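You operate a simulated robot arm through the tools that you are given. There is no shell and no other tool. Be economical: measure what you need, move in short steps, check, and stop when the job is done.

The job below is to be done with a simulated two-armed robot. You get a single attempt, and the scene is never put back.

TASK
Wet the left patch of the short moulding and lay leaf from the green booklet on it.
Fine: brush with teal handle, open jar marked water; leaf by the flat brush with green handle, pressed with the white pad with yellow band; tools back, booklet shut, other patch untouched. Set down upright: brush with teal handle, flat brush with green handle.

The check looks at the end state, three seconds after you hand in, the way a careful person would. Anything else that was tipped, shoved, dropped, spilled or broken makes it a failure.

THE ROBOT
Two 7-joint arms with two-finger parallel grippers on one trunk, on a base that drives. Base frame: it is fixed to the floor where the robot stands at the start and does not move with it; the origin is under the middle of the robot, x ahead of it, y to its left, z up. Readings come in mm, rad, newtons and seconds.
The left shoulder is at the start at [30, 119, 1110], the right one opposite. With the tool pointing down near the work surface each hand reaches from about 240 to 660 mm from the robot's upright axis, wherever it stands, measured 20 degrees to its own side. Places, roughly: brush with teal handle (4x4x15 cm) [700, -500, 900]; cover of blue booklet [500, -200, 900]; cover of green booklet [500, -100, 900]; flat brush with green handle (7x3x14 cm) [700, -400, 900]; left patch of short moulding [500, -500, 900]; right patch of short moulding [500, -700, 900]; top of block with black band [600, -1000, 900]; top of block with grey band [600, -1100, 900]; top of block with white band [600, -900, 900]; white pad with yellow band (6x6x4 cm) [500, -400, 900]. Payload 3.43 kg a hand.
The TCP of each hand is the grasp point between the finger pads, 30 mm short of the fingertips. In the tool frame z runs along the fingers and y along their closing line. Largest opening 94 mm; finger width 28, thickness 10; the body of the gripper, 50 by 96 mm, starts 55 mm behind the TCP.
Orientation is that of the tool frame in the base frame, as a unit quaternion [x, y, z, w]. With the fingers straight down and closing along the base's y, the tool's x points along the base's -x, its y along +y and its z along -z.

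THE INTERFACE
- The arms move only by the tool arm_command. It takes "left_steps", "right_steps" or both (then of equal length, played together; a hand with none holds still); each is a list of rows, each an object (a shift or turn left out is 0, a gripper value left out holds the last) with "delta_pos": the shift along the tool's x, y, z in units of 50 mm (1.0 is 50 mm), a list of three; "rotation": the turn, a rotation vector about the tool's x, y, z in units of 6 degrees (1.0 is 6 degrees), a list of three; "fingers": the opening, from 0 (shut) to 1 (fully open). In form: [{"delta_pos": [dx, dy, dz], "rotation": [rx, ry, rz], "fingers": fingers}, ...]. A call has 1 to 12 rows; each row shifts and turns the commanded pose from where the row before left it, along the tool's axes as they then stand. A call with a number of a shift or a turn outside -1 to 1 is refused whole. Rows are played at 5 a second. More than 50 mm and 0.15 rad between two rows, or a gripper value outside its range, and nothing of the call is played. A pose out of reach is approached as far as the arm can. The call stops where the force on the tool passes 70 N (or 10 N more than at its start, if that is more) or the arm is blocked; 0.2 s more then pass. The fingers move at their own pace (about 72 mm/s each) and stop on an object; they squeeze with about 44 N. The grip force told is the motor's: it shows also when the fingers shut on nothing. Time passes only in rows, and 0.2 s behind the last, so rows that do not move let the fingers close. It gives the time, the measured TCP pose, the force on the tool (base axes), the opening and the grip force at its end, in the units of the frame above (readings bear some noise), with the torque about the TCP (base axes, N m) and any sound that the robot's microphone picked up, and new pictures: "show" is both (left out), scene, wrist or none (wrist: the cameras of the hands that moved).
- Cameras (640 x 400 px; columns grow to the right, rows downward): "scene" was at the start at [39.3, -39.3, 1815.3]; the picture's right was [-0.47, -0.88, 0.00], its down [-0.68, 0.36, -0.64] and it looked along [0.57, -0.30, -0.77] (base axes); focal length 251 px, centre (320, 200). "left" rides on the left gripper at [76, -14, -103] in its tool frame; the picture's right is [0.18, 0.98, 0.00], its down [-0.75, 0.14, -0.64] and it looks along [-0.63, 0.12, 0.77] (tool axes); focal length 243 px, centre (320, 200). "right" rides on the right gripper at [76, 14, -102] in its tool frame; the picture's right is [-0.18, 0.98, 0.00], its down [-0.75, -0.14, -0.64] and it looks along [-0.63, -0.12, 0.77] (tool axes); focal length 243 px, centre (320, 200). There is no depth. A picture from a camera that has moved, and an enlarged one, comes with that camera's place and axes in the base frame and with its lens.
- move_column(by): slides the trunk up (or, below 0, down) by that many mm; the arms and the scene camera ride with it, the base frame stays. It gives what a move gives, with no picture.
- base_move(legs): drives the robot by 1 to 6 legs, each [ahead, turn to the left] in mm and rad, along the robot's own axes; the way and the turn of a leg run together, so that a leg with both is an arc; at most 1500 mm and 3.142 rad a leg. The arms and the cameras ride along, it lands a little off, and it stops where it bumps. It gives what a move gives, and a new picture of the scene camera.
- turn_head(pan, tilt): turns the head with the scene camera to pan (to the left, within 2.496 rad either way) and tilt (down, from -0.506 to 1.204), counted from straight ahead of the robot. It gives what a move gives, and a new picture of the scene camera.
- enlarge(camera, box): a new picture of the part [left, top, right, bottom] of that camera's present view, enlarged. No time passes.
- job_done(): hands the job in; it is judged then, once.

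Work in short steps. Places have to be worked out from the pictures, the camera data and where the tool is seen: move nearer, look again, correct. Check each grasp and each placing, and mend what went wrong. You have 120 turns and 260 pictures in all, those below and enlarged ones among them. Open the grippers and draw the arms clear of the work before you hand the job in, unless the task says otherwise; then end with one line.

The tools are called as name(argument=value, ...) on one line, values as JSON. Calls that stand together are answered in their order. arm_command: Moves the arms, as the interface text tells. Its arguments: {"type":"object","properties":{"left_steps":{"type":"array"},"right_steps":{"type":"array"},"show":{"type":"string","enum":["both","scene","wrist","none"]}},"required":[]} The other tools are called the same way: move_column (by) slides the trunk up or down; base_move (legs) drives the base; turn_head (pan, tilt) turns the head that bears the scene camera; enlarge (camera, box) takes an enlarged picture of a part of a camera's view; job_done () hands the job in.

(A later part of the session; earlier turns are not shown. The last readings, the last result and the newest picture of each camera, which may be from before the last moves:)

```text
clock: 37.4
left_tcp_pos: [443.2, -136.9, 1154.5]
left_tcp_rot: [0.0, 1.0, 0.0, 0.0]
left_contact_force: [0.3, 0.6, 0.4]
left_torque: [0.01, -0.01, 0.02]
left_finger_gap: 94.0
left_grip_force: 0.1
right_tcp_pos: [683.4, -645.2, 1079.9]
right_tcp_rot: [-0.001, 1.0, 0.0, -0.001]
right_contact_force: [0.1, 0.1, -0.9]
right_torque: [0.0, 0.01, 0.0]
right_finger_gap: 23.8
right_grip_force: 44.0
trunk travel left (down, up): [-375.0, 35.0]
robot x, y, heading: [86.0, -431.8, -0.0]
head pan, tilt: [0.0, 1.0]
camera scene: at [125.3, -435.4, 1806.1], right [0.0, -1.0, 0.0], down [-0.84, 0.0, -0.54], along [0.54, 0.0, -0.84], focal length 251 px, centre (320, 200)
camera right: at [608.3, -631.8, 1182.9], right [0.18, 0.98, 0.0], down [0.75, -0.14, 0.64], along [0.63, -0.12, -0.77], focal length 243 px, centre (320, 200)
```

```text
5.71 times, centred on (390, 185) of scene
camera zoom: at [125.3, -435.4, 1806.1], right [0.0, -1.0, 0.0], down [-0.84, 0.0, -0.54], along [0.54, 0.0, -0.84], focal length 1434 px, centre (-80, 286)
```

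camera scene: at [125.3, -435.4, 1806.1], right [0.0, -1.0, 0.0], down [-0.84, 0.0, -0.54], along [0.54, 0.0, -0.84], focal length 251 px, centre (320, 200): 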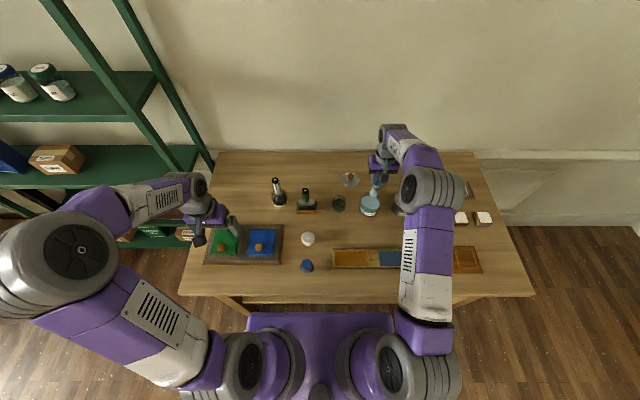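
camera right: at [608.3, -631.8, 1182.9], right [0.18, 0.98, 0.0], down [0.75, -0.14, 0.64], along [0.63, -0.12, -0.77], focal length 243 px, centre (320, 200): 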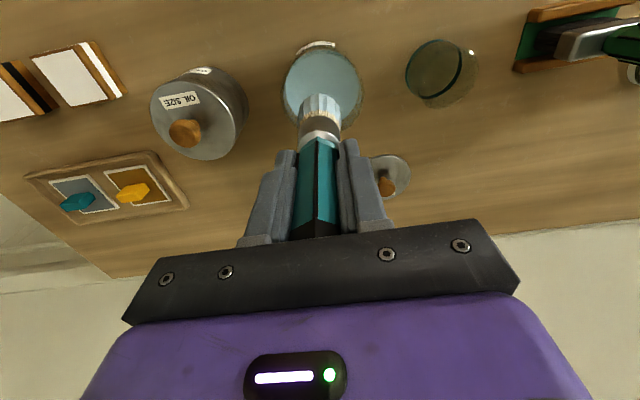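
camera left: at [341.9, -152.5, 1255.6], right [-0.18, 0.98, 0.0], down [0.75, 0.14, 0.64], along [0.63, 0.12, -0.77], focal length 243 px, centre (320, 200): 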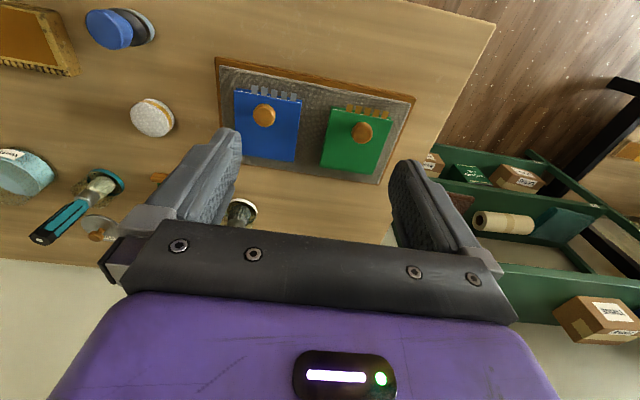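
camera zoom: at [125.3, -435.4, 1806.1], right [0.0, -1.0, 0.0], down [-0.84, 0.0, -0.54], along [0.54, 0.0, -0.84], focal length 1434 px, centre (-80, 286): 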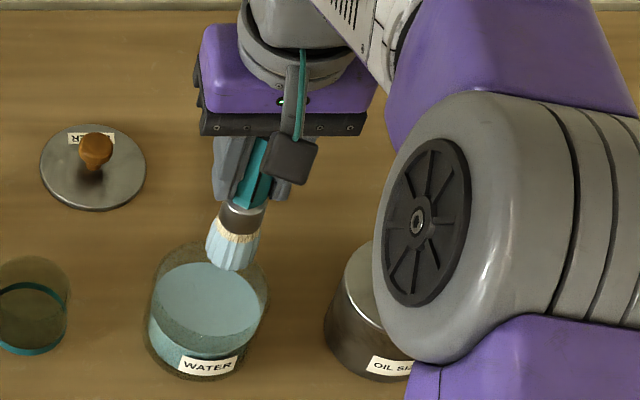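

The brush is wet (slid up in the grip by about 10 mm). I carry it over the left (orange) patch, centre about (458,-554), and look.

arm_command(right_steps=[{"delta_pos": [0.9, 0.36, 0]}, {"delta_pos": [0.9, 0.36, 0]}, {"delta_pos": [0.9, 0.36, 0]}, {"delta_pos": [0.9, 0.36, 0]}, {"delta_pos": [0.9, 0.36, 0]}, {}])

enlarge(camera="scene", box=[300, 200, 440, 290])

```text
clock: 38.8
left_tcp_pos: [442.3, -138.8, 1153.2]
left_tcp_rot: [0.0, 1.0, 0.0, 0.0]
left_contact_force: [0.1, -0.4, -0.4]
left_torque: [0.0, -0.02, 0.01]
left_finger_gap: 94.2
left_grip_force: 0.0
right_tcp_pos: [458.3, -556.2, 1080.0]
right_tcp_rot: [0.0, 1.0, -0.001, 0.0]
right_contact_force: [0.4, -0.1, -0.3]
right_torque: [0.0, 0.0, 0.01]
right_finger_gap: 23.3
right_grip_force: 44.5
trunk travel left (down, up): [-375.0, 35.0]
robot x, y, heading: [82.6, -432.3, 0.001]
head pan, tilt: [0.0, 1.0]
camera scene: at [126.1, -435.9, 1806.1], right [0.0, -1.0, 0.0], down [-0.84, 0.0, -0.54], along [0.54, 0.0, -0.84], focal length 251 px, centre (320, 200)
camera right: at [383.2, -541.9, 1183.5], right [0.18, 0.98, 0.0], down [0.75, -0.14, 0.64], along [0.63, -0.12, -0.77], focal length 243 px, centre (320, 200)
```

scene: 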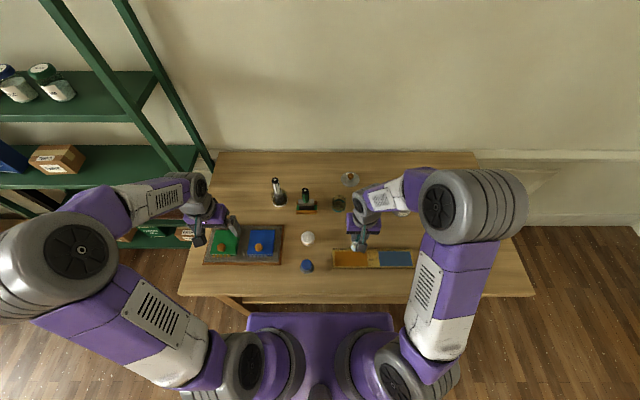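
right: 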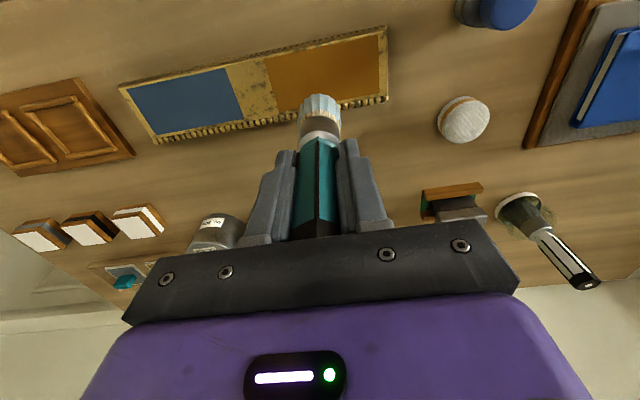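

```text
4.44 times, centred on (370, 245) of scene
camera zoom: at [126.1, -435.9, 1806.1], right [0.0, -1.0, 0.0], down [-0.84, 0.0, -0.54], along [0.54, 0.0, -0.84], focal length 1115 px, centre (98, 0)
```

zoom: 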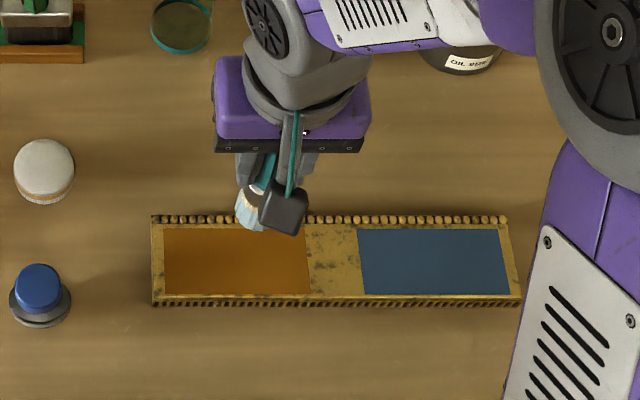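

Patch spans x≈426–486, y≈-489…-616, z≈875. I move over one corner inside the patch and lower gradually.

arm_command(right_steps=[{"delta_pos": [0.16, 0.49, 0]}, {"delta_pos": [0.16, 0.47, 0]}, {"delta_pos": [0, 0, 0.7]}, {"delta_pos": [0, 0, 0.7]}, {"delta_pos": [0, 0, 0.3]}, {"delta_pos": [0, 0, 0.1]}, {}])

enlarge(camera="right", box=[220, 10, 460, 160])

```text
clock: 40.4
left_tcp_pos: [443.0, -137.3, 1153.3]
left_tcp_rot: [0.0, 1.0, 0.0, 0.001]
left_contact_force: [-0.3, 0.1, -0.6]
left_torque: [-0.03, -0.01, 0.02]
left_finger_gap: 93.8
left_grip_force: 0.1
right_tcp_pos: [443.9, -509.9, 991.4]
right_tcp_rot: [-0.001, 1.0, 0.0, 0.0]
right_contact_force: [0.3, -0.3, 0.1]
right_torque: [-0.01, -0.01, 0.03]
right_finger_gap: 23.7
right_grip_force: 44.0
trunk travel left (down, up): [-375.0, 35.0]
robot x, y, heading: [86.3, -430.4, 0.001]
head pan, tilt: [0.0, 1.0]
camera scene: at [124.9, -435.4, 1806.2], right [0.0, -1.0, 0.0], down [-0.84, 0.0, -0.54], along [0.54, 0.0, -0.84], focal length 251 px, centre (320, 200)
camera right: at [368.0, -494.2, 1093.3], right [0.18, 0.98, 0.0], down [0.75, -0.14, 0.64], along [0.63, -0.12, -0.77], focal length 243 px, centre (320, 200)
```

scene: 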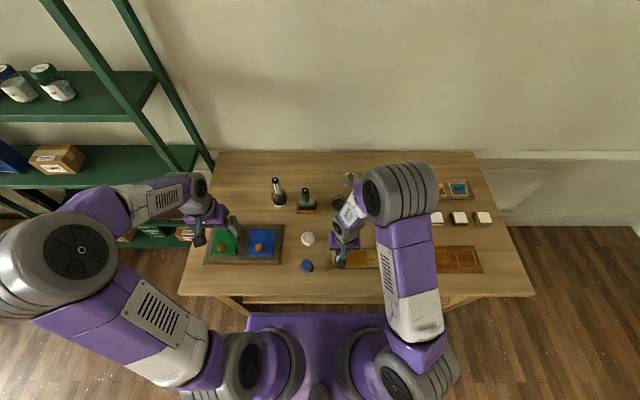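
right: 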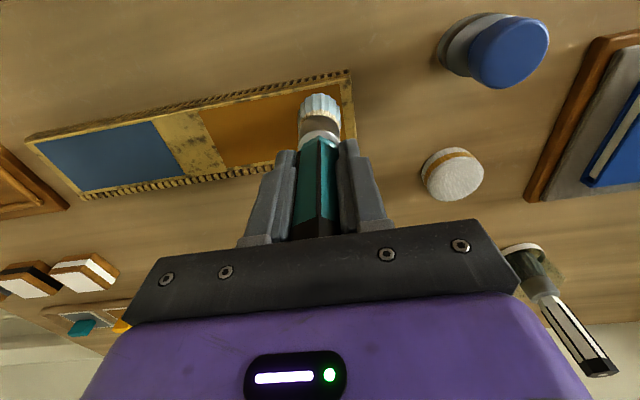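

```text
2.67 times, centred on (340, 85) of right
camera zoom: at [368.0, -494.2, 1093.3], right [0.18, 0.98, 0.0], down [0.75, -0.14, 0.64], along [0.63, -0.12, -0.77], focal length 647 px, centre (267, 507)
```

zoom: 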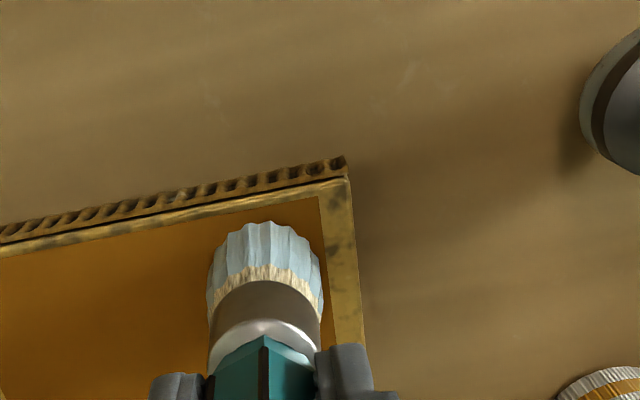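

Well placed within the patch corner. I lower another ~18 mm to touch and read the force.

arm_command(right_steps=[{"delta_pos": [0, 0, 0.12]}, {"delta_pos": [0, 0, 0.12]}, {"delta_pos": [0, 0, 0.12]}, {}], show="none")

enlarge(camera="right", box=[220, 10, 460, 160])

```text
clock: 41.2
left_tcp_pos: [440.2, -136.6, 1153.7]
left_tcp_rot: [0.001, 1.0, 0.0, 0.0]
left_contact_force: [-0.6, 0.4, 0.7]
left_torque: [0.0, -0.01, 0.01]
left_finger_gap: 94.0
left_grip_force: 0.0
right_tcp_pos: [443.2, -507.9, 979.0]
right_tcp_rot: [0.0, 1.0, 0.0, 0.004]
right_contact_force: [-7.7, -2.3, 34.0]
right_torque: [-0.19, 0.67, 0.02]
right_finger_gap: 23.6
right_grip_force: 43.9
trunk travel left (down, up): [-375.0, 35.0]
robot x, y, heading: [86.0, -432.9, -0.0]
head pan, tilt: [0.0, 1.0]
stopped in row 4 (right hand): the force on the tool passed its limit at 74 N (the readings are from after the stop); the commanded pose is now the measured one
```

```text
2.67 times, centred on (340, 85) of right
camera zoom: at [367.5, -493.7, 1080.1], right [0.18, 0.98, 0.0], down [0.75, -0.14, 0.65], along [0.64, -0.12, -0.76], focal length 647 px, centre (267, 507)
```

zoom: 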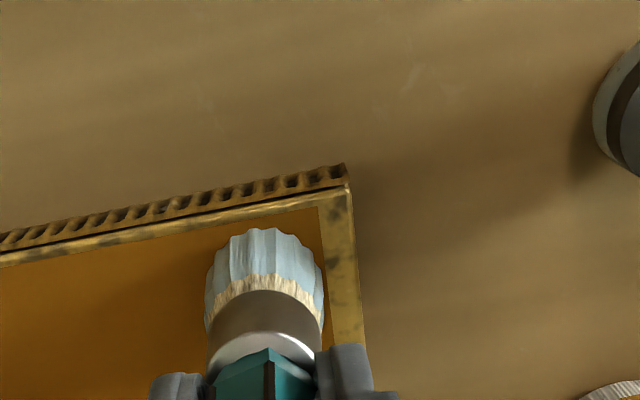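

Contact made, a bit hard. I ease up 2.5 mm and stroke slowly toward -y along the near lane.

arm_command(right_steps=[{"delta_pos": [0, 0, -0.05]}, {"delta_pos": [0, -0.3, 0]}, {"delta_pos": [0, -0.3, 0]}, {}], show="wrist")

enlarge(camera="right", box=[220, 10, 460, 160])

```text
clock: 42.2
left_tcp_pos: [442.4, -137.9, 1153.3]
left_tcp_rot: [0.0, 1.0, -0.001, -0.001]
left_contact_force: [0.2, 0.1, -0.2]
left_torque: [0.04, -0.04, -0.01]
left_finger_gap: 93.9
left_grip_force: 0.0
right_tcp_pos: [444.7, -537.5, 979.2]
right_tcp_rot: [0.0, 1.0, 0.0, 0.003]
right_contact_force: [1.3, 0.0, 2.1]
right_torque: [-0.05, -0.1, -0.02]
right_finger_gap: 23.7
right_grip_force: 44.1
trunk travel left (down, up): [-375.0, 35.0]
robot x, y, heading: [85.5, -433.1, 0.002]
head pan, tilt: [0.0, 1.0]
camera right: at [369.3, -524.1, 1080.6], right [0.18, 0.98, 0.0], down [0.75, -0.14, 0.65], along [0.64, -0.12, -0.76], focal length 243 px, centre (320, 200)
```

right: 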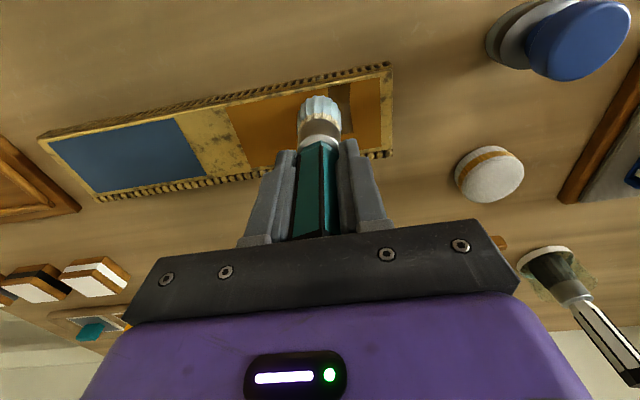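

```text
2.67 times, centred on (340, 85) of right
camera zoom: at [369.3, -524.1, 1080.6], right [0.18, 0.98, 0.0], down [0.75, -0.14, 0.65], along [0.64, -0.12, -0.76], focal length 647 px, centre (267, 507)
```

zoom: 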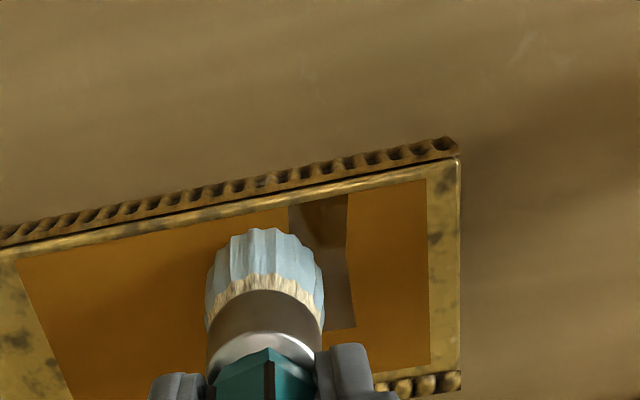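

Wetting appears as dark cells. Light contact (2 N) at this height; I continue the near lane to y≈-602, shift to the far lane and stroke back.

arm_command(right_steps=[{"delta_pos": [0, -0.32, 0]}, {"delta_pos": [0, -0.32, 0]}, {"delta_pos": [0, -0.32, 0]}, {"delta_pos": [0, -0.32, 0]}, {"delta_pos": [-0.27, 0, 0]}, {"delta_pos": [-0.27, 0, 0]}, {"delta_pos": [0, 0.35, 0]}, {"delta_pos": [0, 0.35, 0]}, {"delta_pos": [0, 0.35, 0]}, {}], show="wrist")

enlarge(camera="right", box=[140, 30, 460, 230])

```text
clock: 44.4
left_tcp_pos: [441.9, -137.6, 1153.1]
left_tcp_rot: [0.001, 1.0, 0.0, 0.0]
left_contact_force: [-0.3, -0.1, 0.2]
left_torque: [0.02, -0.01, 0.0]
left_finger_gap: 94.2
left_grip_force: 0.1
right_tcp_pos: [472.0, -547.9, 979.8]
right_tcp_rot: [-0.001, 1.0, 0.001, 0.003]
right_contact_force: [0.1, -0.3, -0.9]
right_torque: [0.0, 0.01, 0.0]
right_finger_gap: 23.5
right_grip_force: 44.1
trunk travel left (down, up): [-375.0, 35.0]
robot x, y, heading: [85.6, -437.7, 0.004]
head pan, tilt: [0.0, 1.0]
camera right: at [396.0, -535.0, 1081.0], right [0.18, 0.98, 0.0], down [0.75, -0.14, 0.65], along [0.64, -0.12, -0.76], focal length 243 px, centre (320, 200)
```

right: 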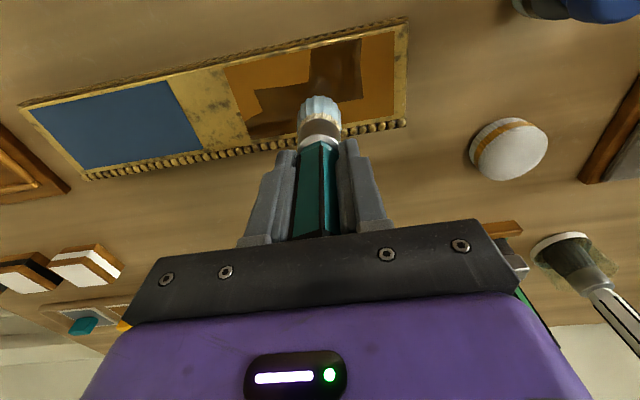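

```text
2.00 times, centred on (300, 130) of right
camera zoom: at [396.0, -535.0, 1081.0], right [0.18, 0.98, 0.0], down [0.75, -0.14, 0.65], along [0.64, -0.12, -0.76], focal length 485 px, centre (360, 340)
```

zoom: 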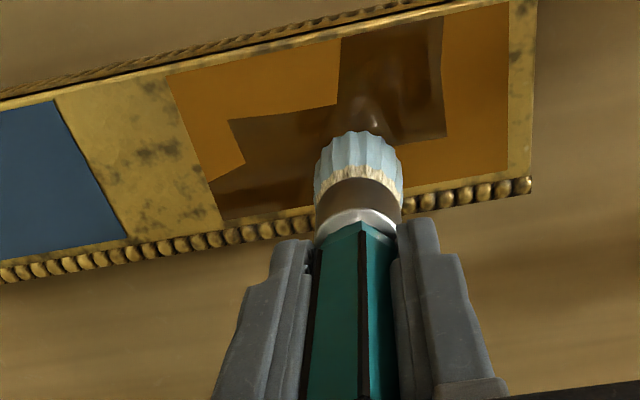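

Contact got too light in places. I press 2 mm more, finish the far lane to y≈-500, come near, and start the near lane again.

arm_command(right_steps=[{"delta_pos": [0, 0, 0.04]}, {"delta_pos": [0, 0.32, 0]}, {"delta_pos": [0, 0.32, 0]}, {"delta_pos": [0, 0.32, 0]}, {"delta_pos": [0.3, 0, 0]}, {"delta_pos": [0.35, 0, 0]}, {"delta_pos": [0, -0.35, 0]}, {"delta_pos": [0, -0.35, 0]}, {"delta_pos": [0, -0.35, 0]}, {}], show="wrist")

enlarge(camera="right", box=[140, 30, 460, 230])

```text
clock: 46.6
left_tcp_pos: [439.5, -136.2, 1154.6]
left_tcp_rot: [0.001, 1.0, -0.002, 0.002]
left_contact_force: [0.2, 0.1, -0.8]
left_torque: [-0.01, -0.03, 0.01]
left_finger_gap: 93.9
left_grip_force: 0.0
right_tcp_pos: [438.2, -550.0, 977.9]
right_tcp_rot: [0.0, 1.0, 0.0, 0.005]
right_contact_force: [-1.4, 15.2, 45.1]
right_torque: [1.26, 0.19, -0.03]
right_finger_gap: 23.6
right_grip_force: 44.0
trunk travel left (down, up): [-375.0, 35.0]
robot x, y, heading: [80.0, -430.3, 0.006]
head pan, tilt: [0.0, 1.0]
camera right: at [362.1, -536.7, 1080.2], right [0.18, 0.98, 0.0], down [0.75, -0.14, 0.65], along [0.64, -0.12, -0.76], focal length 243 px, centre (320, 200)
```

right: 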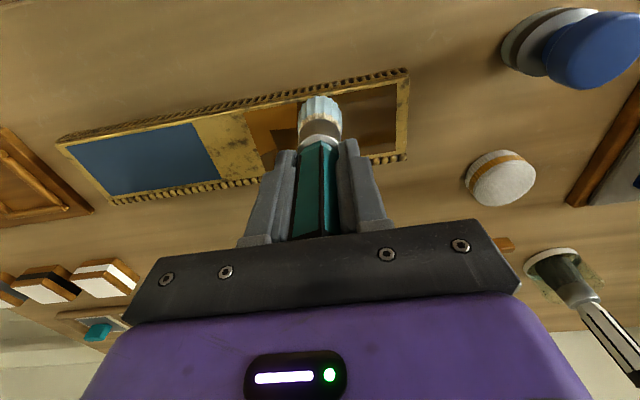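

```text
2.00 times, centred on (300, 130) of right
camera zoom: at [362.1, -536.7, 1080.2], right [0.18, 0.98, 0.0], down [0.75, -0.14, 0.65], along [0.64, -0.12, -0.76], focal length 485 px, centre (360, 340)
```

zoom: 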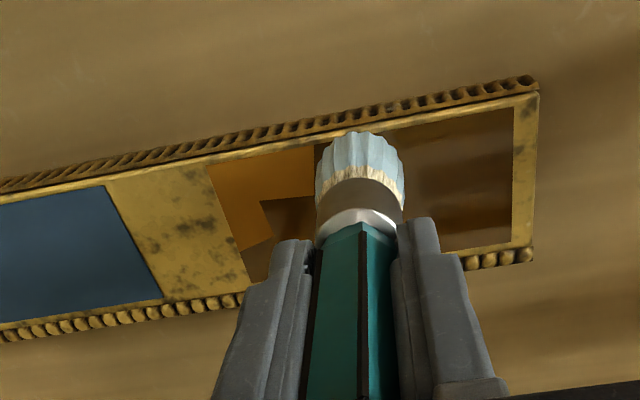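

Left half is fully wet. I ease 1 mm and finish the near lane to y≈-602 and then sweep away along the right end.

arm_command(right_steps=[{"delta_pos": [0, 0, -0.02]}, {"delta_pos": [0, -0.35, 0]}, {"delta_pos": [0, -0.35, 0]}, {"delta_pos": [0, -0.33, 0]}, {"delta_pos": [-0.3, 0, 0]}, {"delta_pos": [-0.3, 0, 0]}, {"delta_pos": [0, 0, -0.6]}, {"delta_pos": [0, 0, -0.6]}, {}], show="wrist")

enlarge(camera="right", box=[140, 30, 460, 230])

enlarge(camera="scene", box=[300, 200, 440, 290])

```text
clock: 48.6
left_tcp_pos: [443.1, -137.2, 1154.0]
left_tcp_rot: [0.0, 1.0, 0.0, 0.0]
left_contact_force: [0.7, -0.4, -0.2]
left_torque: [-0.02, 0.01, -0.01]
left_finger_gap: 94.2
left_grip_force: 0.0
right_tcp_pos: [470.0, -605.3, 1036.3]
right_tcp_rot: [0.0, 1.0, 0.0, 0.002]
right_contact_force: [0.0, -0.5, 0.1]
right_torque: [0.01, 0.01, 0.02]
right_finger_gap: 23.5
right_grip_force: 43.8
trunk travel left (down, up): [-375.0, 35.0]
robot x, y, heading: [86.7, -430.0, 0.004]
head pan, tilt: [0.0, 1.0]
camera right: at [394.7, -591.7, 1138.8], right [0.18, 0.98, 0.0], down [0.75, -0.14, 0.65], along [0.63, -0.12, -0.76], focal length 243 px, centre (320, 200)
```

right: 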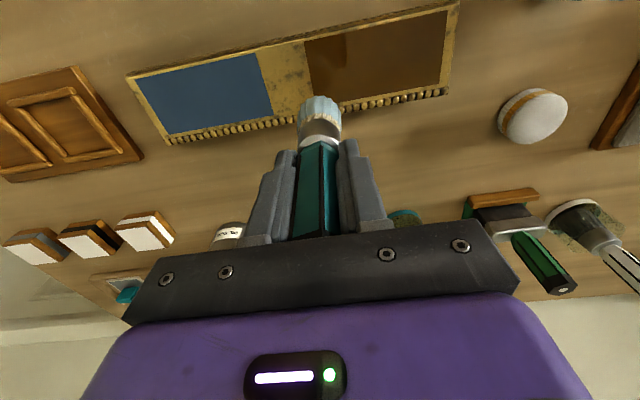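

```text
2.00 times, centred on (300, 130) of right
camera zoom: at [394.7, -591.7, 1138.8], right [0.18, 0.98, 0.0], down [0.75, -0.14, 0.65], along [0.63, -0.12, -0.76], focal length 485 px, centre (360, 340)
```

zoom: 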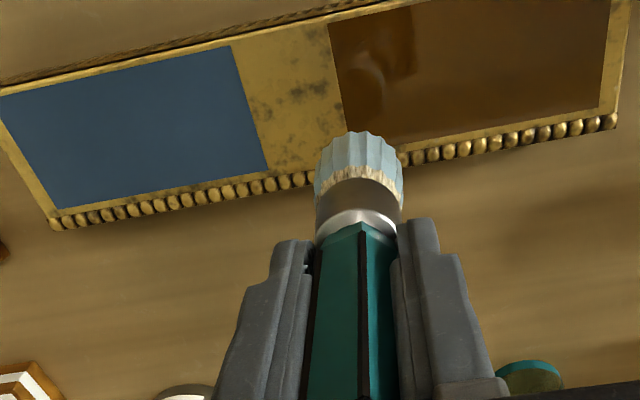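

```text
4.44 times, centred on (370, 245) of scene
camera zoom: at [126.7, -435.5, 1806.1], right [0.0, -1.0, 0.0], down [-0.84, 0.0, -0.54], along [0.54, 0.0, -0.84], focal length 1115 px, centre (98, 0)
```

zoom: 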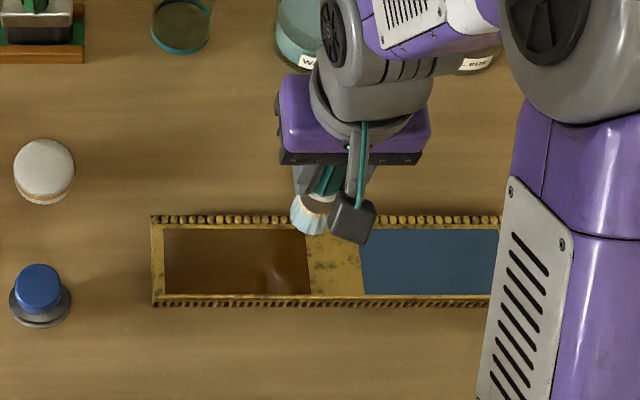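

The whole left patch is wet, the right one untouched, and the moulding has not moved. I bring the teal brush back above its cup.

arm_command(right_steps=[{"delta_pos": [0, 0, -0.9]}, {"delta_pos": [-0.763, 0.303, 0]}, {"delta_pos": [-0.763, 0.303, 0]}, {"delta_pos": [-0.763, 0.303, 0]}, {"delta_pos": [-0.763, 0.303, 0]}, {"delta_pos": [-0.763, 0.303, 0]}, {"delta_pos": [-0.763, 0.303, 0]}, {}])

enlarge(camera="right", box=[220, 20, 420, 145])

enlarge(camera="scene", box=[290, 150, 390, 220])

```text
clock: 50.4
left_tcp_pos: [441.9, -138.3, 1154.8]
left_tcp_rot: [-0.001, 1.0, 0.0, 0.001]
left_contact_force: [0.5, -0.6, -0.1]
left_torque: [0.01, -0.02, 0.04]
left_finger_gap: 94.1
left_grip_force: 0.0
right_tcp_pos: [699.0, -514.4, 1082.2]
right_tcp_rot: [-0.001, 1.0, 0.001, 0.003]
right_contact_force: [-0.2, -0.4, 0.1]
right_torque: [0.0, -0.03, -0.01]
right_finger_gap: 23.3
right_grip_force: 44.1
trunk travel left (down, up): [-375.0, 35.0]
robot x, y, heading: [81.9, -430.4, -0.003]
head pan, tilt: [0.0, 1.0]
camera scene: at [123.7, -435.9, 1806.2], right [0.0, -1.0, 0.0], down [-0.84, 0.0, -0.54], along [0.54, 0.0, -0.84], focal length 251 px, centre (320, 200)
camera right: at [622.1, -500.9, 1186.1], right [0.18, 0.98, 0.0], down [0.75, -0.14, 0.65], along [0.64, -0.12, -0.76], focal length 243 px, centre (320, 200)
```

scene: 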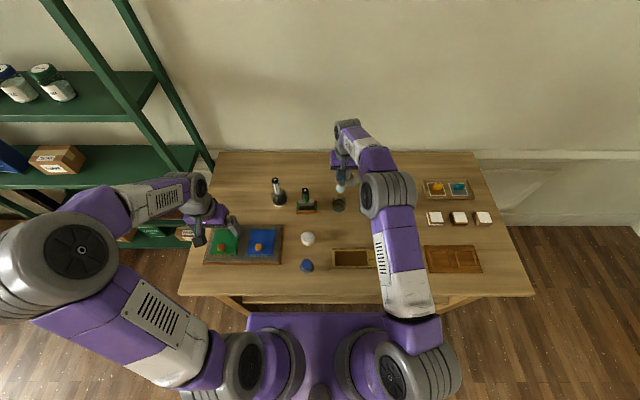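
right: 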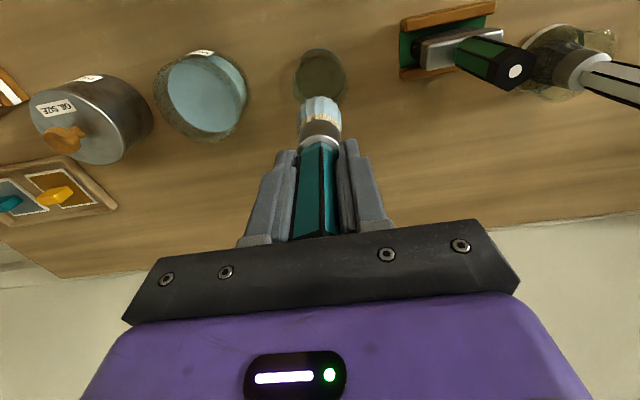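

```text
3.20 times, centred on (320, 82) of right
camera zoom: at [622.1, -500.9, 1186.1], right [0.18, 0.98, 0.0], down [0.75, -0.14, 0.65], along [0.64, -0.12, -0.76], focal length 776 px, centre (320, 576)
```

zoom: 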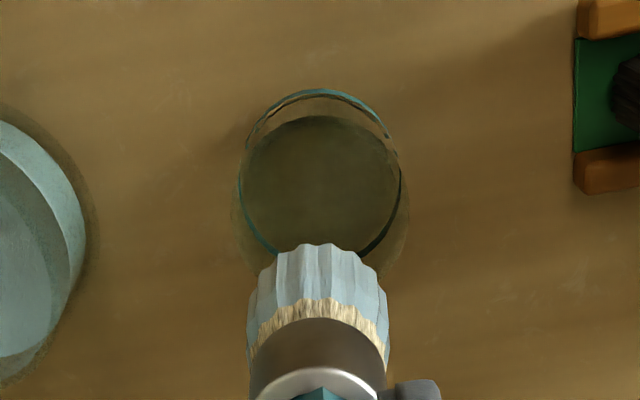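

```text
5.71 times, centred on (340, 185) of scene
camera zoom: at [123.7, -435.9, 1806.2], right [0.0, -1.0, 0.0], down [-0.84, 0.0, -0.54], along [0.54, 0.0, -0.84], focal length 1434 px, centre (206, 286)
```

zoom: 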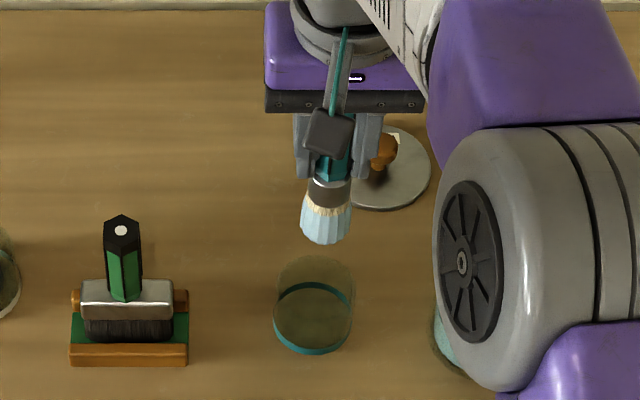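

Cup centre (699.5,-515.5) lines up. I lower, fast first then in small steps near the floor of the cup.

arm_command(right_steps=[{"delta_pos": [0, -0.02, 0.7]}, {"delta_pos": [0, 0, 0.7]}, {"delta_pos": [0, 0, 0.5]}, {"delta_pos": [0, 0, 0.16]}, {"delta_pos": [0, 0, 0.08]}, {}], show="none")

enlarge(camera="right", box=[220, 40, 420, 165])

```text
clock: 51.8
left_tcp_pos: [442.8, -138.1, 1153.8]
left_tcp_rot: [0.0, 1.0, 0.001, 0.0]
left_contact_force: [-0.1, 0.0, 1.0]
left_torque: [0.0, -0.05, -0.03]
left_finger_gap: 94.2
left_grip_force: 0.1
right_tcp_pos: [698.3, -515.0, 975.9]
right_tcp_rot: [0.0, 1.0, 0.001, 0.003]
right_contact_force: [0.3, -0.3, -0.5]
right_torque: [-0.02, 0.0, 0.02]
right_finger_gap: 23.7
right_grip_force: 43.9
trunk travel left (down, up): [-375.0, 35.0]
robot x, y, heading: [84.5, -432.9, 0.003]
head pan, tilt: [0.0, 1.0]
```

```text
3.20 times, centred on (320, 102) of right
camera zoom: at [622.9, -501.0, 1078.6], right [0.18, 0.98, 0.0], down [0.75, -0.14, 0.65], along [0.64, -0.12, -0.76], focal length 776 px, centre (320, 512)
```

zoom: 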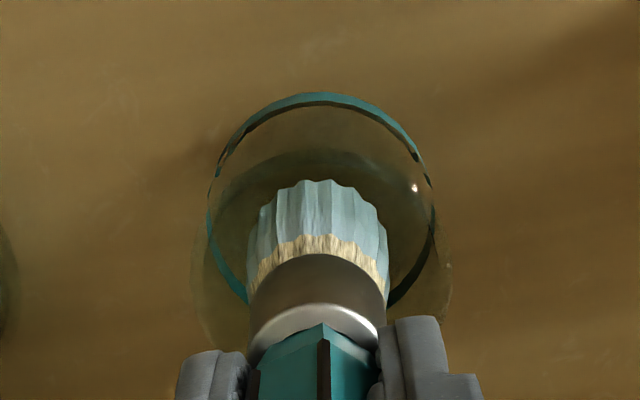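

No contact yet; I lower in 2 mm steps.

arm_command(right_steps=[{"delta_pos": [0, 0, 0.05]}, {"delta_pos": [0, 0, 0.05]}, {"delta_pos": [0, 0, 0.05]}, {}], show="none")

```text
clock: 52.8
left_tcp_pos: [443.3, -137.2, 1153.0]
left_tcp_rot: [0.001, 1.0, 0.0, 0.0]
left_contact_force: [-0.2, -0.7, -0.1]
left_torque: [0.0, 0.01, 0.01]
left_finger_gap: 93.7
left_grip_force: 0.1
right_tcp_pos: [698.8, -514.2, 969.2]
right_tcp_rot: [0.0, 1.0, 0.001, 0.002]
right_contact_force: [-1.0, -0.7, -0.2]
right_torque: [0.02, 0.0, -0.02]
right_finger_gap: 23.7
right_grip_force: 44.0
trunk travel left (down, up): [-375.0, 35.0]
robot x, y, heading: [83.1, -432.2, 0.003]
head pan, tilt: [0.0, 1.0]
```

arm_command(right_steps=[{"delta_pos": [0, 0, 0.05]}, {"delta_pos": [0, 0, 0.05]}, {}], show="none")

```text
clock: 53.6
left_tcp_pos: [443.0, -139.2, 1153.8]
left_tcp_rot: [-0.001, 1.0, 0.0, 0.0]
left_contact_force: [-0.5, 0.5, -0.1]
left_torque: [0.01, 0.03, -0.01]
left_finger_gap: 94.1
left_grip_force: 0.1
right_tcp_pos: [698.8, -515.2, 964.0]
right_tcp_rot: [0.0, 1.0, 0.001, 0.003]
right_contact_force: [0.4, -0.2, -0.6]
right_torque: [0.01, -0.01, -0.02]
right_finger_gap: 23.6
right_grip_force: 44.6
trunk travel left (down, up): [-375.0, 35.0]
robot x, y, heading: [83.9, -432.2, 0.004]
head pan, tilt: [0.0, 1.0]
```

Still free. Two more 2.5 mm steps.

arm_command(right_steps=[{"delta_pos": [0, 0, 0.05]}, {"delta_pos": [0, 0, 0.05]}, {}], show="none")

enlarge(camera="right", box=[220, 40, 420, 165])

```text
clock: 54.4
left_tcp_pos: [441.6, -137.5, 1153.3]
left_tcp_rot: [0.0, 1.0, 0.0, 0.001]
left_contact_force: [0.1, -0.9, -0.2]
left_torque: [0.01, 0.0, -0.01]
left_finger_gap: 93.8
left_grip_force: 0.1
right_tcp_pos: [698.0, -514.3, 958.3]
right_tcp_rot: [0.0, 1.0, 0.001, 0.003]
right_contact_force: [0.3, -0.2, -0.4]
right_torque: [-0.01, 0.01, -0.01]
right_finger_gap: 23.4
right_grip_force: 43.8
trunk travel left (down, up): [-375.0, 35.0]
robot x, y, heading: [84.6, -432.8, 0.002]
head pan, tilt: [0.0, 1.0]
```

```text
3.20 times, centred on (320, 102) of right
camera zoom: at [622.7, -500.9, 1061.5], right [0.18, 0.98, 0.0], down [0.75, -0.14, 0.65], along [0.64, -0.12, -0.76], focal length 776 px, centre (320, 512)
```

zoom: 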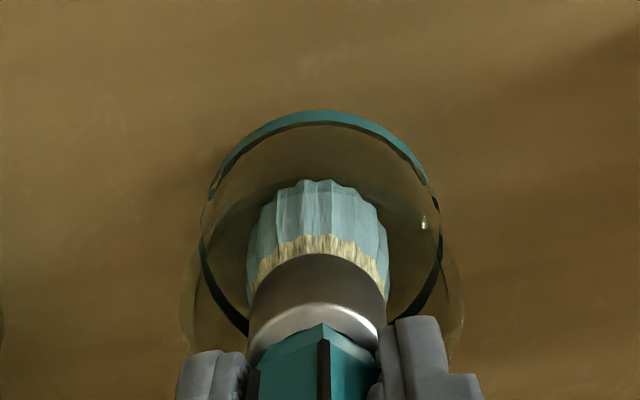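

Continuing down in small steps, watching force.

arm_command(right_steps=[{"delta_pos": [0, 0, 0.05]}, {"delta_pos": [0, 0, 0.05]}, {"delta_pos": [0, 0, 0.04]}, {}], show="none")

```text
clock: 55.4
left_tcp_pos: [437.9, -137.7, 1154.5]
left_tcp_rot: [0.0, 1.0, 0.0, 0.002]
left_contact_force: [0.2, 0.2, 0.1]
left_torque: [0.0, -0.01, 0.01]
left_finger_gap: 94.0
left_grip_force: 0.1
right_tcp_pos: [697.8, -515.0, 958.7]
right_tcp_rot: [-0.001, 1.0, 0.002, 0.008]
right_contact_force: [-4.9, -1.6, 40.4]
right_torque: [-0.19, 0.59, 0.02]
right_finger_gap: 23.3
right_grip_force: 44.5
trunk travel left (down, up): [-375.0, 35.0]
robot x, y, heading: [87.0, -431.9, 0.003]
head pan, tilt: [0.0, 1.0]
```

Touchdown at about TCP z=958. I relieve the push, open the fingers, and check.

arm_command(right_steps=[{"delta_pos": [0, 0, -0.12]}, {"fingers": 0.6}, {"fingers": 0.6}, {"fingers": 0.6}, {}], show="wrist")

```text
clock: 56.6
left_tcp_pos: [441.3, -138.2, 1153.3]
left_tcp_rot: [0.0, 1.0, 0.001, 0.001]
left_contact_force: [1.3, -0.2, -0.8]
left_torque: [0.0, 0.06, 0.04]
left_finger_gap: 94.5
left_grip_force: 0.1
right_tcp_pos: [696.7, -514.4, 959.5]
right_tcp_rot: [0.0, 1.0, 0.001, 0.003]
right_contact_force: [0.5, 0.0, 12.2]
right_torque: [-0.02, 0.1, -0.02]
right_finger_gap: 56.2
right_grip_force: 0.0
trunk travel left (down, up): [-375.0, 35.0]
robot x, y, heading: [84.2, -434.6, 0.005]
head pan, tilt: [0.0, 1.0]
camera right: at [621.3, -500.8, 1061.1], right [0.18, 0.98, 0.0], down [0.75, -0.14, 0.65], along [0.64, -0.12, -0.76], focal length 243 px, centre (320, 200)
```

right: 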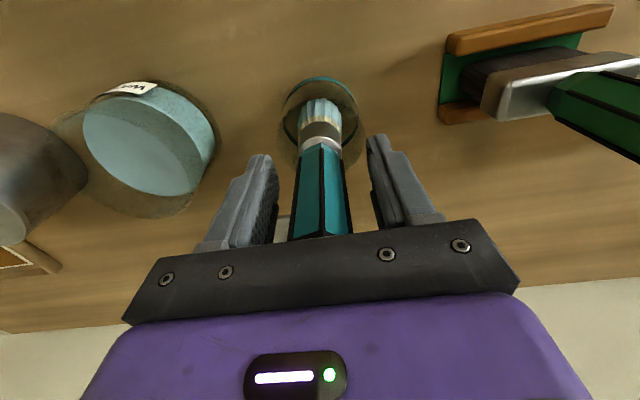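

The handle top is just touching the palm. I open fully and rise straight up.

arm_command(right_steps=[{"fingers": 1}, {"fingers": 1}, {"delta_pos": [0, 0, -0.2]}, {"delta_pos": [0, 0, -0.6]}, {"delta_pos": [0, 0, -0.9]}, {"delta_pos": [0, 0, -0.9]}, {}])

enlarge(camera="right", box=[140, 0, 540, 250])

```text
clock: 58.2
left_tcp_pos: [443.4, -137.7, 1154.2]
left_tcp_rot: [0.0, 1.0, 0.0, 0.0]
left_contact_force: [0.6, -0.1, -0.4]
left_torque: [0.02, 0.02, 0.03]
left_finger_gap: 94.1
left_grip_force: 0.0
right_tcp_pos: [697.1, -515.0, 1089.1]
right_tcp_rot: [0.0, 1.0, 0.001, 0.004]
right_contact_force: [0.0, -0.3, 0.4]
right_torque: [0.0, 0.03, 0.0]
right_finger_gap: 94.0
right_grip_force: 0.1
trunk travel left (down, up): [-375.0, 35.0]
robot x, y, heading: [84.1, -430.6, 0.003]
head pan, tilt: [0.0, 1.0]
camera scene: at [125.7, -435.4, 1806.1], right [0.0, -1.0, 0.0], down [-0.84, 0.0, -0.54], along [0.54, 0.0, -0.84], focal length 251 px, centre (320, 200)
camera right: at [620.8, -501.4, 1190.3], right [0.18, 0.98, 0.0], down [0.75, -0.14, 0.65], along [0.63, -0.12, -0.76], focal length 243 px, centre (320, 200)
```

scene: 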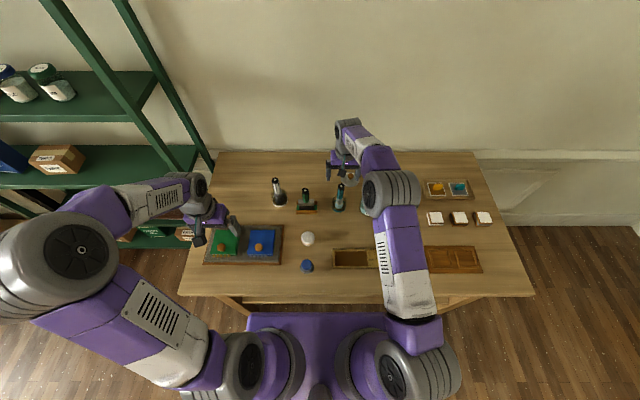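
right: 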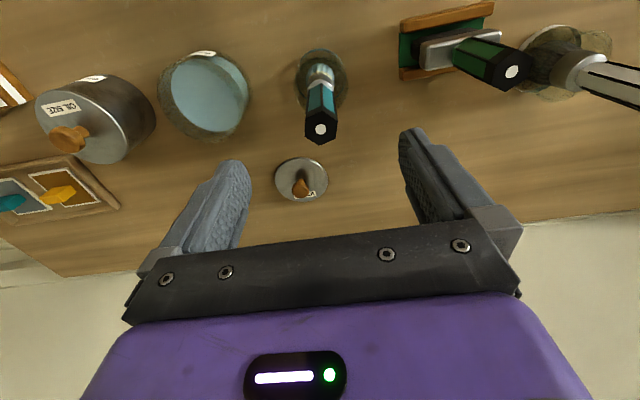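

```text
1.60 times, centred on (340, 125) of right
camera zoom: at [620.8, -501.4, 1190.3], right [0.18, 0.98, 0.0], down [0.75, -0.14, 0.65], along [0.63, -0.12, -0.76], focal length 388 px, centre (288, 320)
```

zoom: 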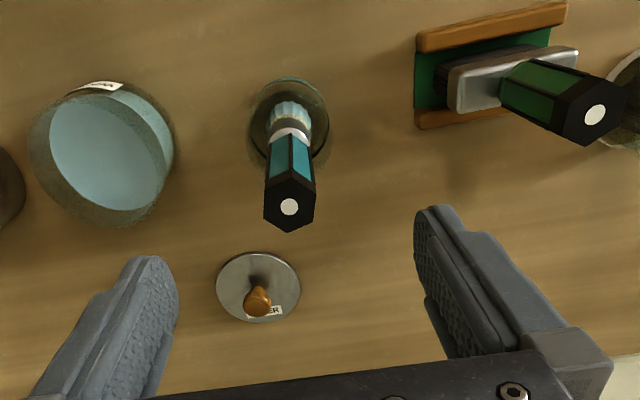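

Teal brush stands upright in its cup, water jar undisturbed. I park the right hand to the right, and bring the left hand above the green booklet's knob (≈(492,-55,897)).

arm_command(left_steps=[{"delta_pos": [-0.25, 0.42, 0.5], "fingers": 0.5}, {"delta_pos": [-0.25, 0.42, 0.5]}, {"delta_pos": [-0.25, 0.41, 0.5]}, {"delta_pos": [-0.25, 0.41, 0.5]}, {"delta_pos": [0, 0, 0.6]}, {"delta_pos": [0, 0, 0.4]}, {}], right_steps=[{"delta_pos": [0, 0, -0.5]}, {"delta_pos": [0.5, -0.7, -0.2]}, {"delta_pos": [0.5, -0.7, -0.2]}, {"delta_pos": [0.5, -0.7, -0.2]}, {"delta_pos": [0.5, -0.7, 0]}, {"delta_pos": [0.5, -0.7, 0]}, {"delta_pos": [0.5, -0.7, 0]}])

enlarge(camera="left", box=[160, 20, 480, 220])

enlarge(camera="scene", box=[180, 190, 320, 280])

```text
clock: 59.8
left_tcp_pos: [490.7, -56.0, 1003.3]
left_tcp_rot: [-0.001, 1.0, 0.0, 0.0]
left_contact_force: [-0.8, 0.1, 0.3]
left_torque: [0.02, -0.01, 0.02]
left_finger_gap: 47.3
left_grip_force: 0.1
right_tcp_pos: [546.1, -726.9, 1142.3]
right_tcp_rot: [-0.001, 1.0, 0.0, 0.003]
right_contact_force: [-0.3, -1.1, -0.2]
right_torque: [0.02, 0.0, 0.0]
right_finger_gap: 93.8
right_grip_force: 0.1
trunk travel left (down, up): [-375.0, 35.0]
robot x, y, heading: [84.4, -434.8, 0.002]
head pan, tilt: [0.0, 1.0]
camera scene: at [123.5, -437.0, 1806.3], right [0.0, -1.0, 0.0], down [-0.84, 0.0, -0.54], along [0.54, 0.0, -0.84], focal length 251 px, centre (320, 200)
camera right: at [470.0, -713.5, 1244.3], right [0.18, 0.98, 0.0], down [0.75, -0.14, 0.65], along [0.64, -0.12, -0.76], focal length 243 px, centre (320, 200)
camera left: at [414.5, -71.5, 1106.9], right [-0.18, 0.98, 0.0], down [0.75, 0.14, 0.64], along [0.63, 0.12, -0.77], focal length 243 px, centre (320, 200)
```

scene: 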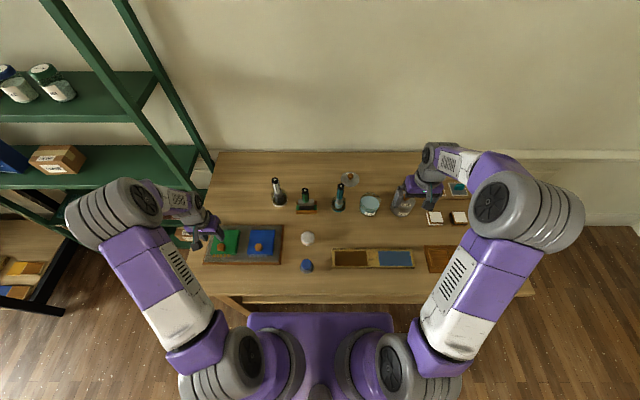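
right: 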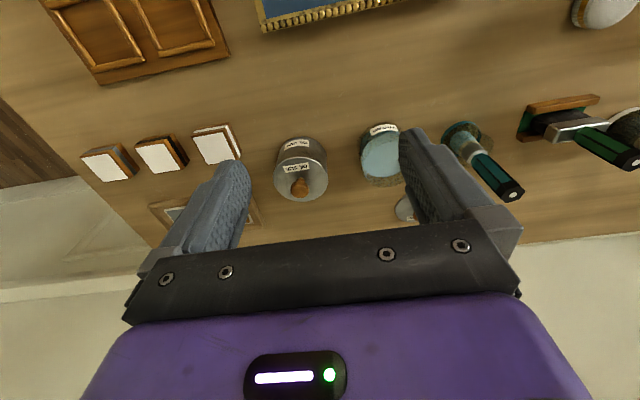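
left: 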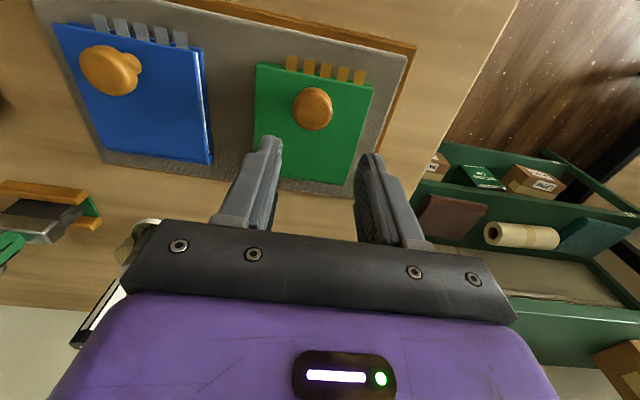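

```text
2.00 times, centred on (320, 120) of left
camera zoom: at [414.5, -71.5, 1106.9], right [-0.18, 0.98, 0.0], down [0.75, 0.14, 0.64], along [0.63, 0.12, -0.77], focal length 485 px, centre (320, 360)
```

zoom: 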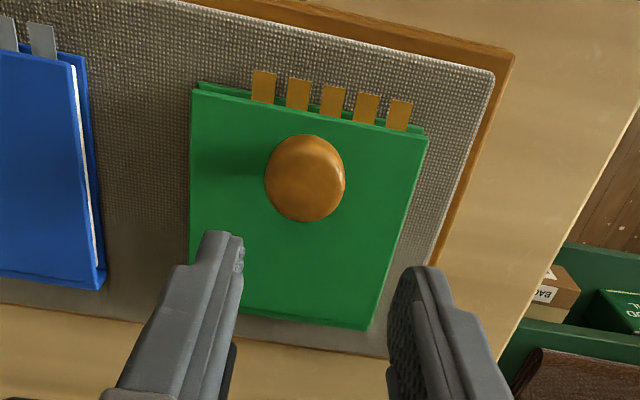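

```text
4.44 times, centred on (250, 235) of scene
camera zoom: at [123.5, -437.0, 1806.3], right [0.0, -1.0, 0.0], down [-0.84, 0.0, -0.54], along [0.54, 0.0, -0.84], focal length 1115 px, centre (631, 44)
```

zoom: 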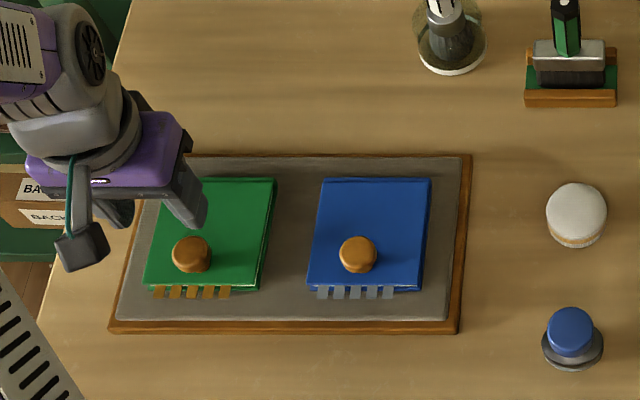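

Knob centre triangulates to about (484,-64,905), ~33 mm wide; hinge is on the far edge (x≈566). I align above it at z≈945 with the fingers at 61 mm.

arm_command(left_steps=[{"delta_pos": [0.13, -0.16, 0], "fingers": 0.65}, {"delta_pos": [0, 0, 0.6]}, {"delta_pos": [0, 0, 0.5]}, {}], show="wrist")

enlarge(camera="scene", box=[180, 190, 320, 280])

```text
clock: 60.8
left_tcp_pos: [486.1, -63.5, 948.3]
left_tcp_rot: [0.0, 1.0, 0.0, 0.0]
left_contact_force: [-1.1, 0.5, 0.7]
left_torque: [0.0, 0.01, 0.0]
left_finger_gap: 61.1
left_grip_force: 0.0
right_tcp_pos: [545.7, -725.6, 1141.4]
right_tcp_rot: [0.0, 1.0, 0.0, 0.003]
right_contact_force: [0.3, -1.3, 0.4]
right_torque: [0.0, -0.01, 0.0]
right_finger_gap: 94.1
right_grip_force: 0.0
trunk travel left (down, up): [-375.0, 35.0]
robot x, y, heading: [80.3, -432.3, 0.002]
head pan, tilt: [0.0, 1.0]
camera left: at [408.7, -78.4, 1051.2], right [-0.18, 0.98, 0.0], down [0.75, 0.14, 0.64], along [0.63, 0.12, -0.77], focal length 243 px, centre (320, 200)
```

left: 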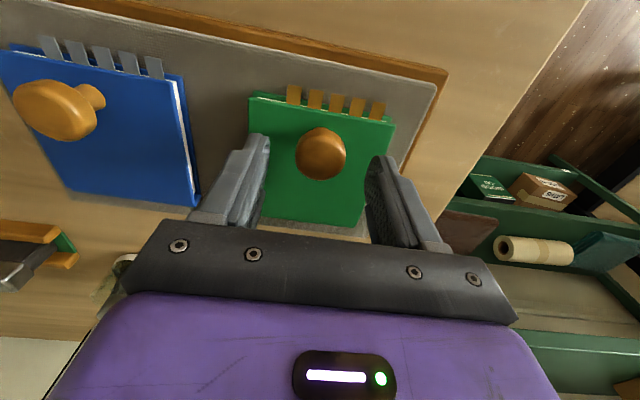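

```text
4.44 times, centred on (250, 235) of scene
camera zoom: at [124.6, -435.8, 1806.2], right [0.0, -1.0, 0.0], down [-0.84, 0.0, -0.54], along [0.54, 0.0, -0.84], focal length 1115 px, centre (631, 44)
```

zoom: 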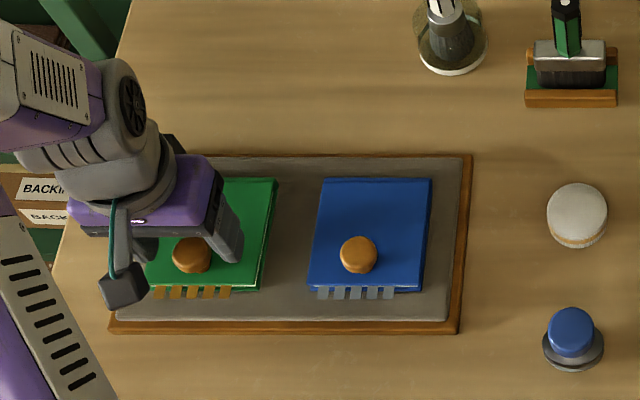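

Centred. I lower 26 mm and close on the knob.

arm_command(left_steps=[{"delta_pos": [0, 0, 0.3]}, {"delta_pos": [0, 0, 0.22]}, {"fingers": 0}, {"fingers": 0}, {"fingers": 0}, {"fingers": 0}], show="wrist")

enlarge(camera="left", box=[220, 70, 420, 195])

```text
clock: 62.2
left_tcp_pos: [484.5, -63.5, 928.0]
left_tcp_rot: [-0.001, 1.0, 0.004, 0.006]
left_contact_force: [0.2, -9.4, 62.8]
left_torque: [-1.11, -0.05, -0.12]
left_finger_gap: 30.3
left_grip_force: 44.8
right_tcp_pos: [543.9, -729.1, 1142.8]
right_tcp_rot: [0.0, 1.0, 0.002, 0.005]
right_contact_force: [0.3, -1.0, 0.2]
right_torque: [0.0, -0.01, -0.02]
right_finger_gap: 94.2
right_grip_force: 0.0
trunk travel left (down, up): [-375.0, 35.0]
robot x, y, heading: [85.3, -430.7, 0.006]
head pan, tilt: [0.0, 1.0]
camera left: at [408.3, -80.1, 1030.2], right [-0.19, 0.98, 0.0], down [0.75, 0.14, 0.65], along [0.64, 0.12, -0.76], focal length 243 px, centre (320, 200)
```

left: 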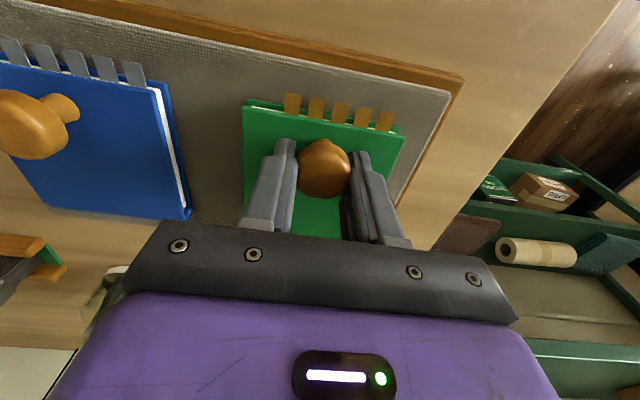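

```text
3.20 times, centred on (320, 132) of left
camera zoom: at [408.3, -80.1, 1030.2], right [-0.19, 0.98, 0.0], down [0.75, 0.14, 0.65], along [0.64, 0.12, -0.76], focal length 776 px, centre (320, 416)
```

zoom: 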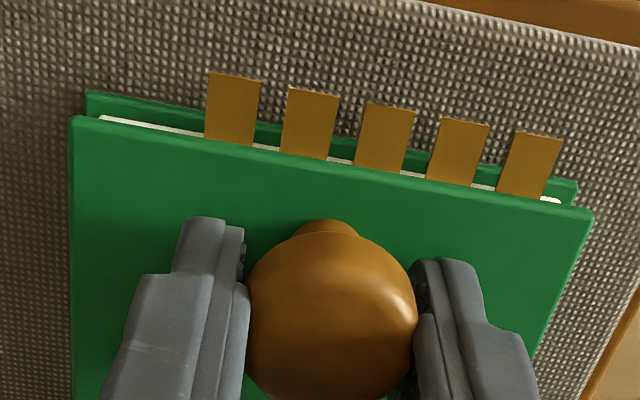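

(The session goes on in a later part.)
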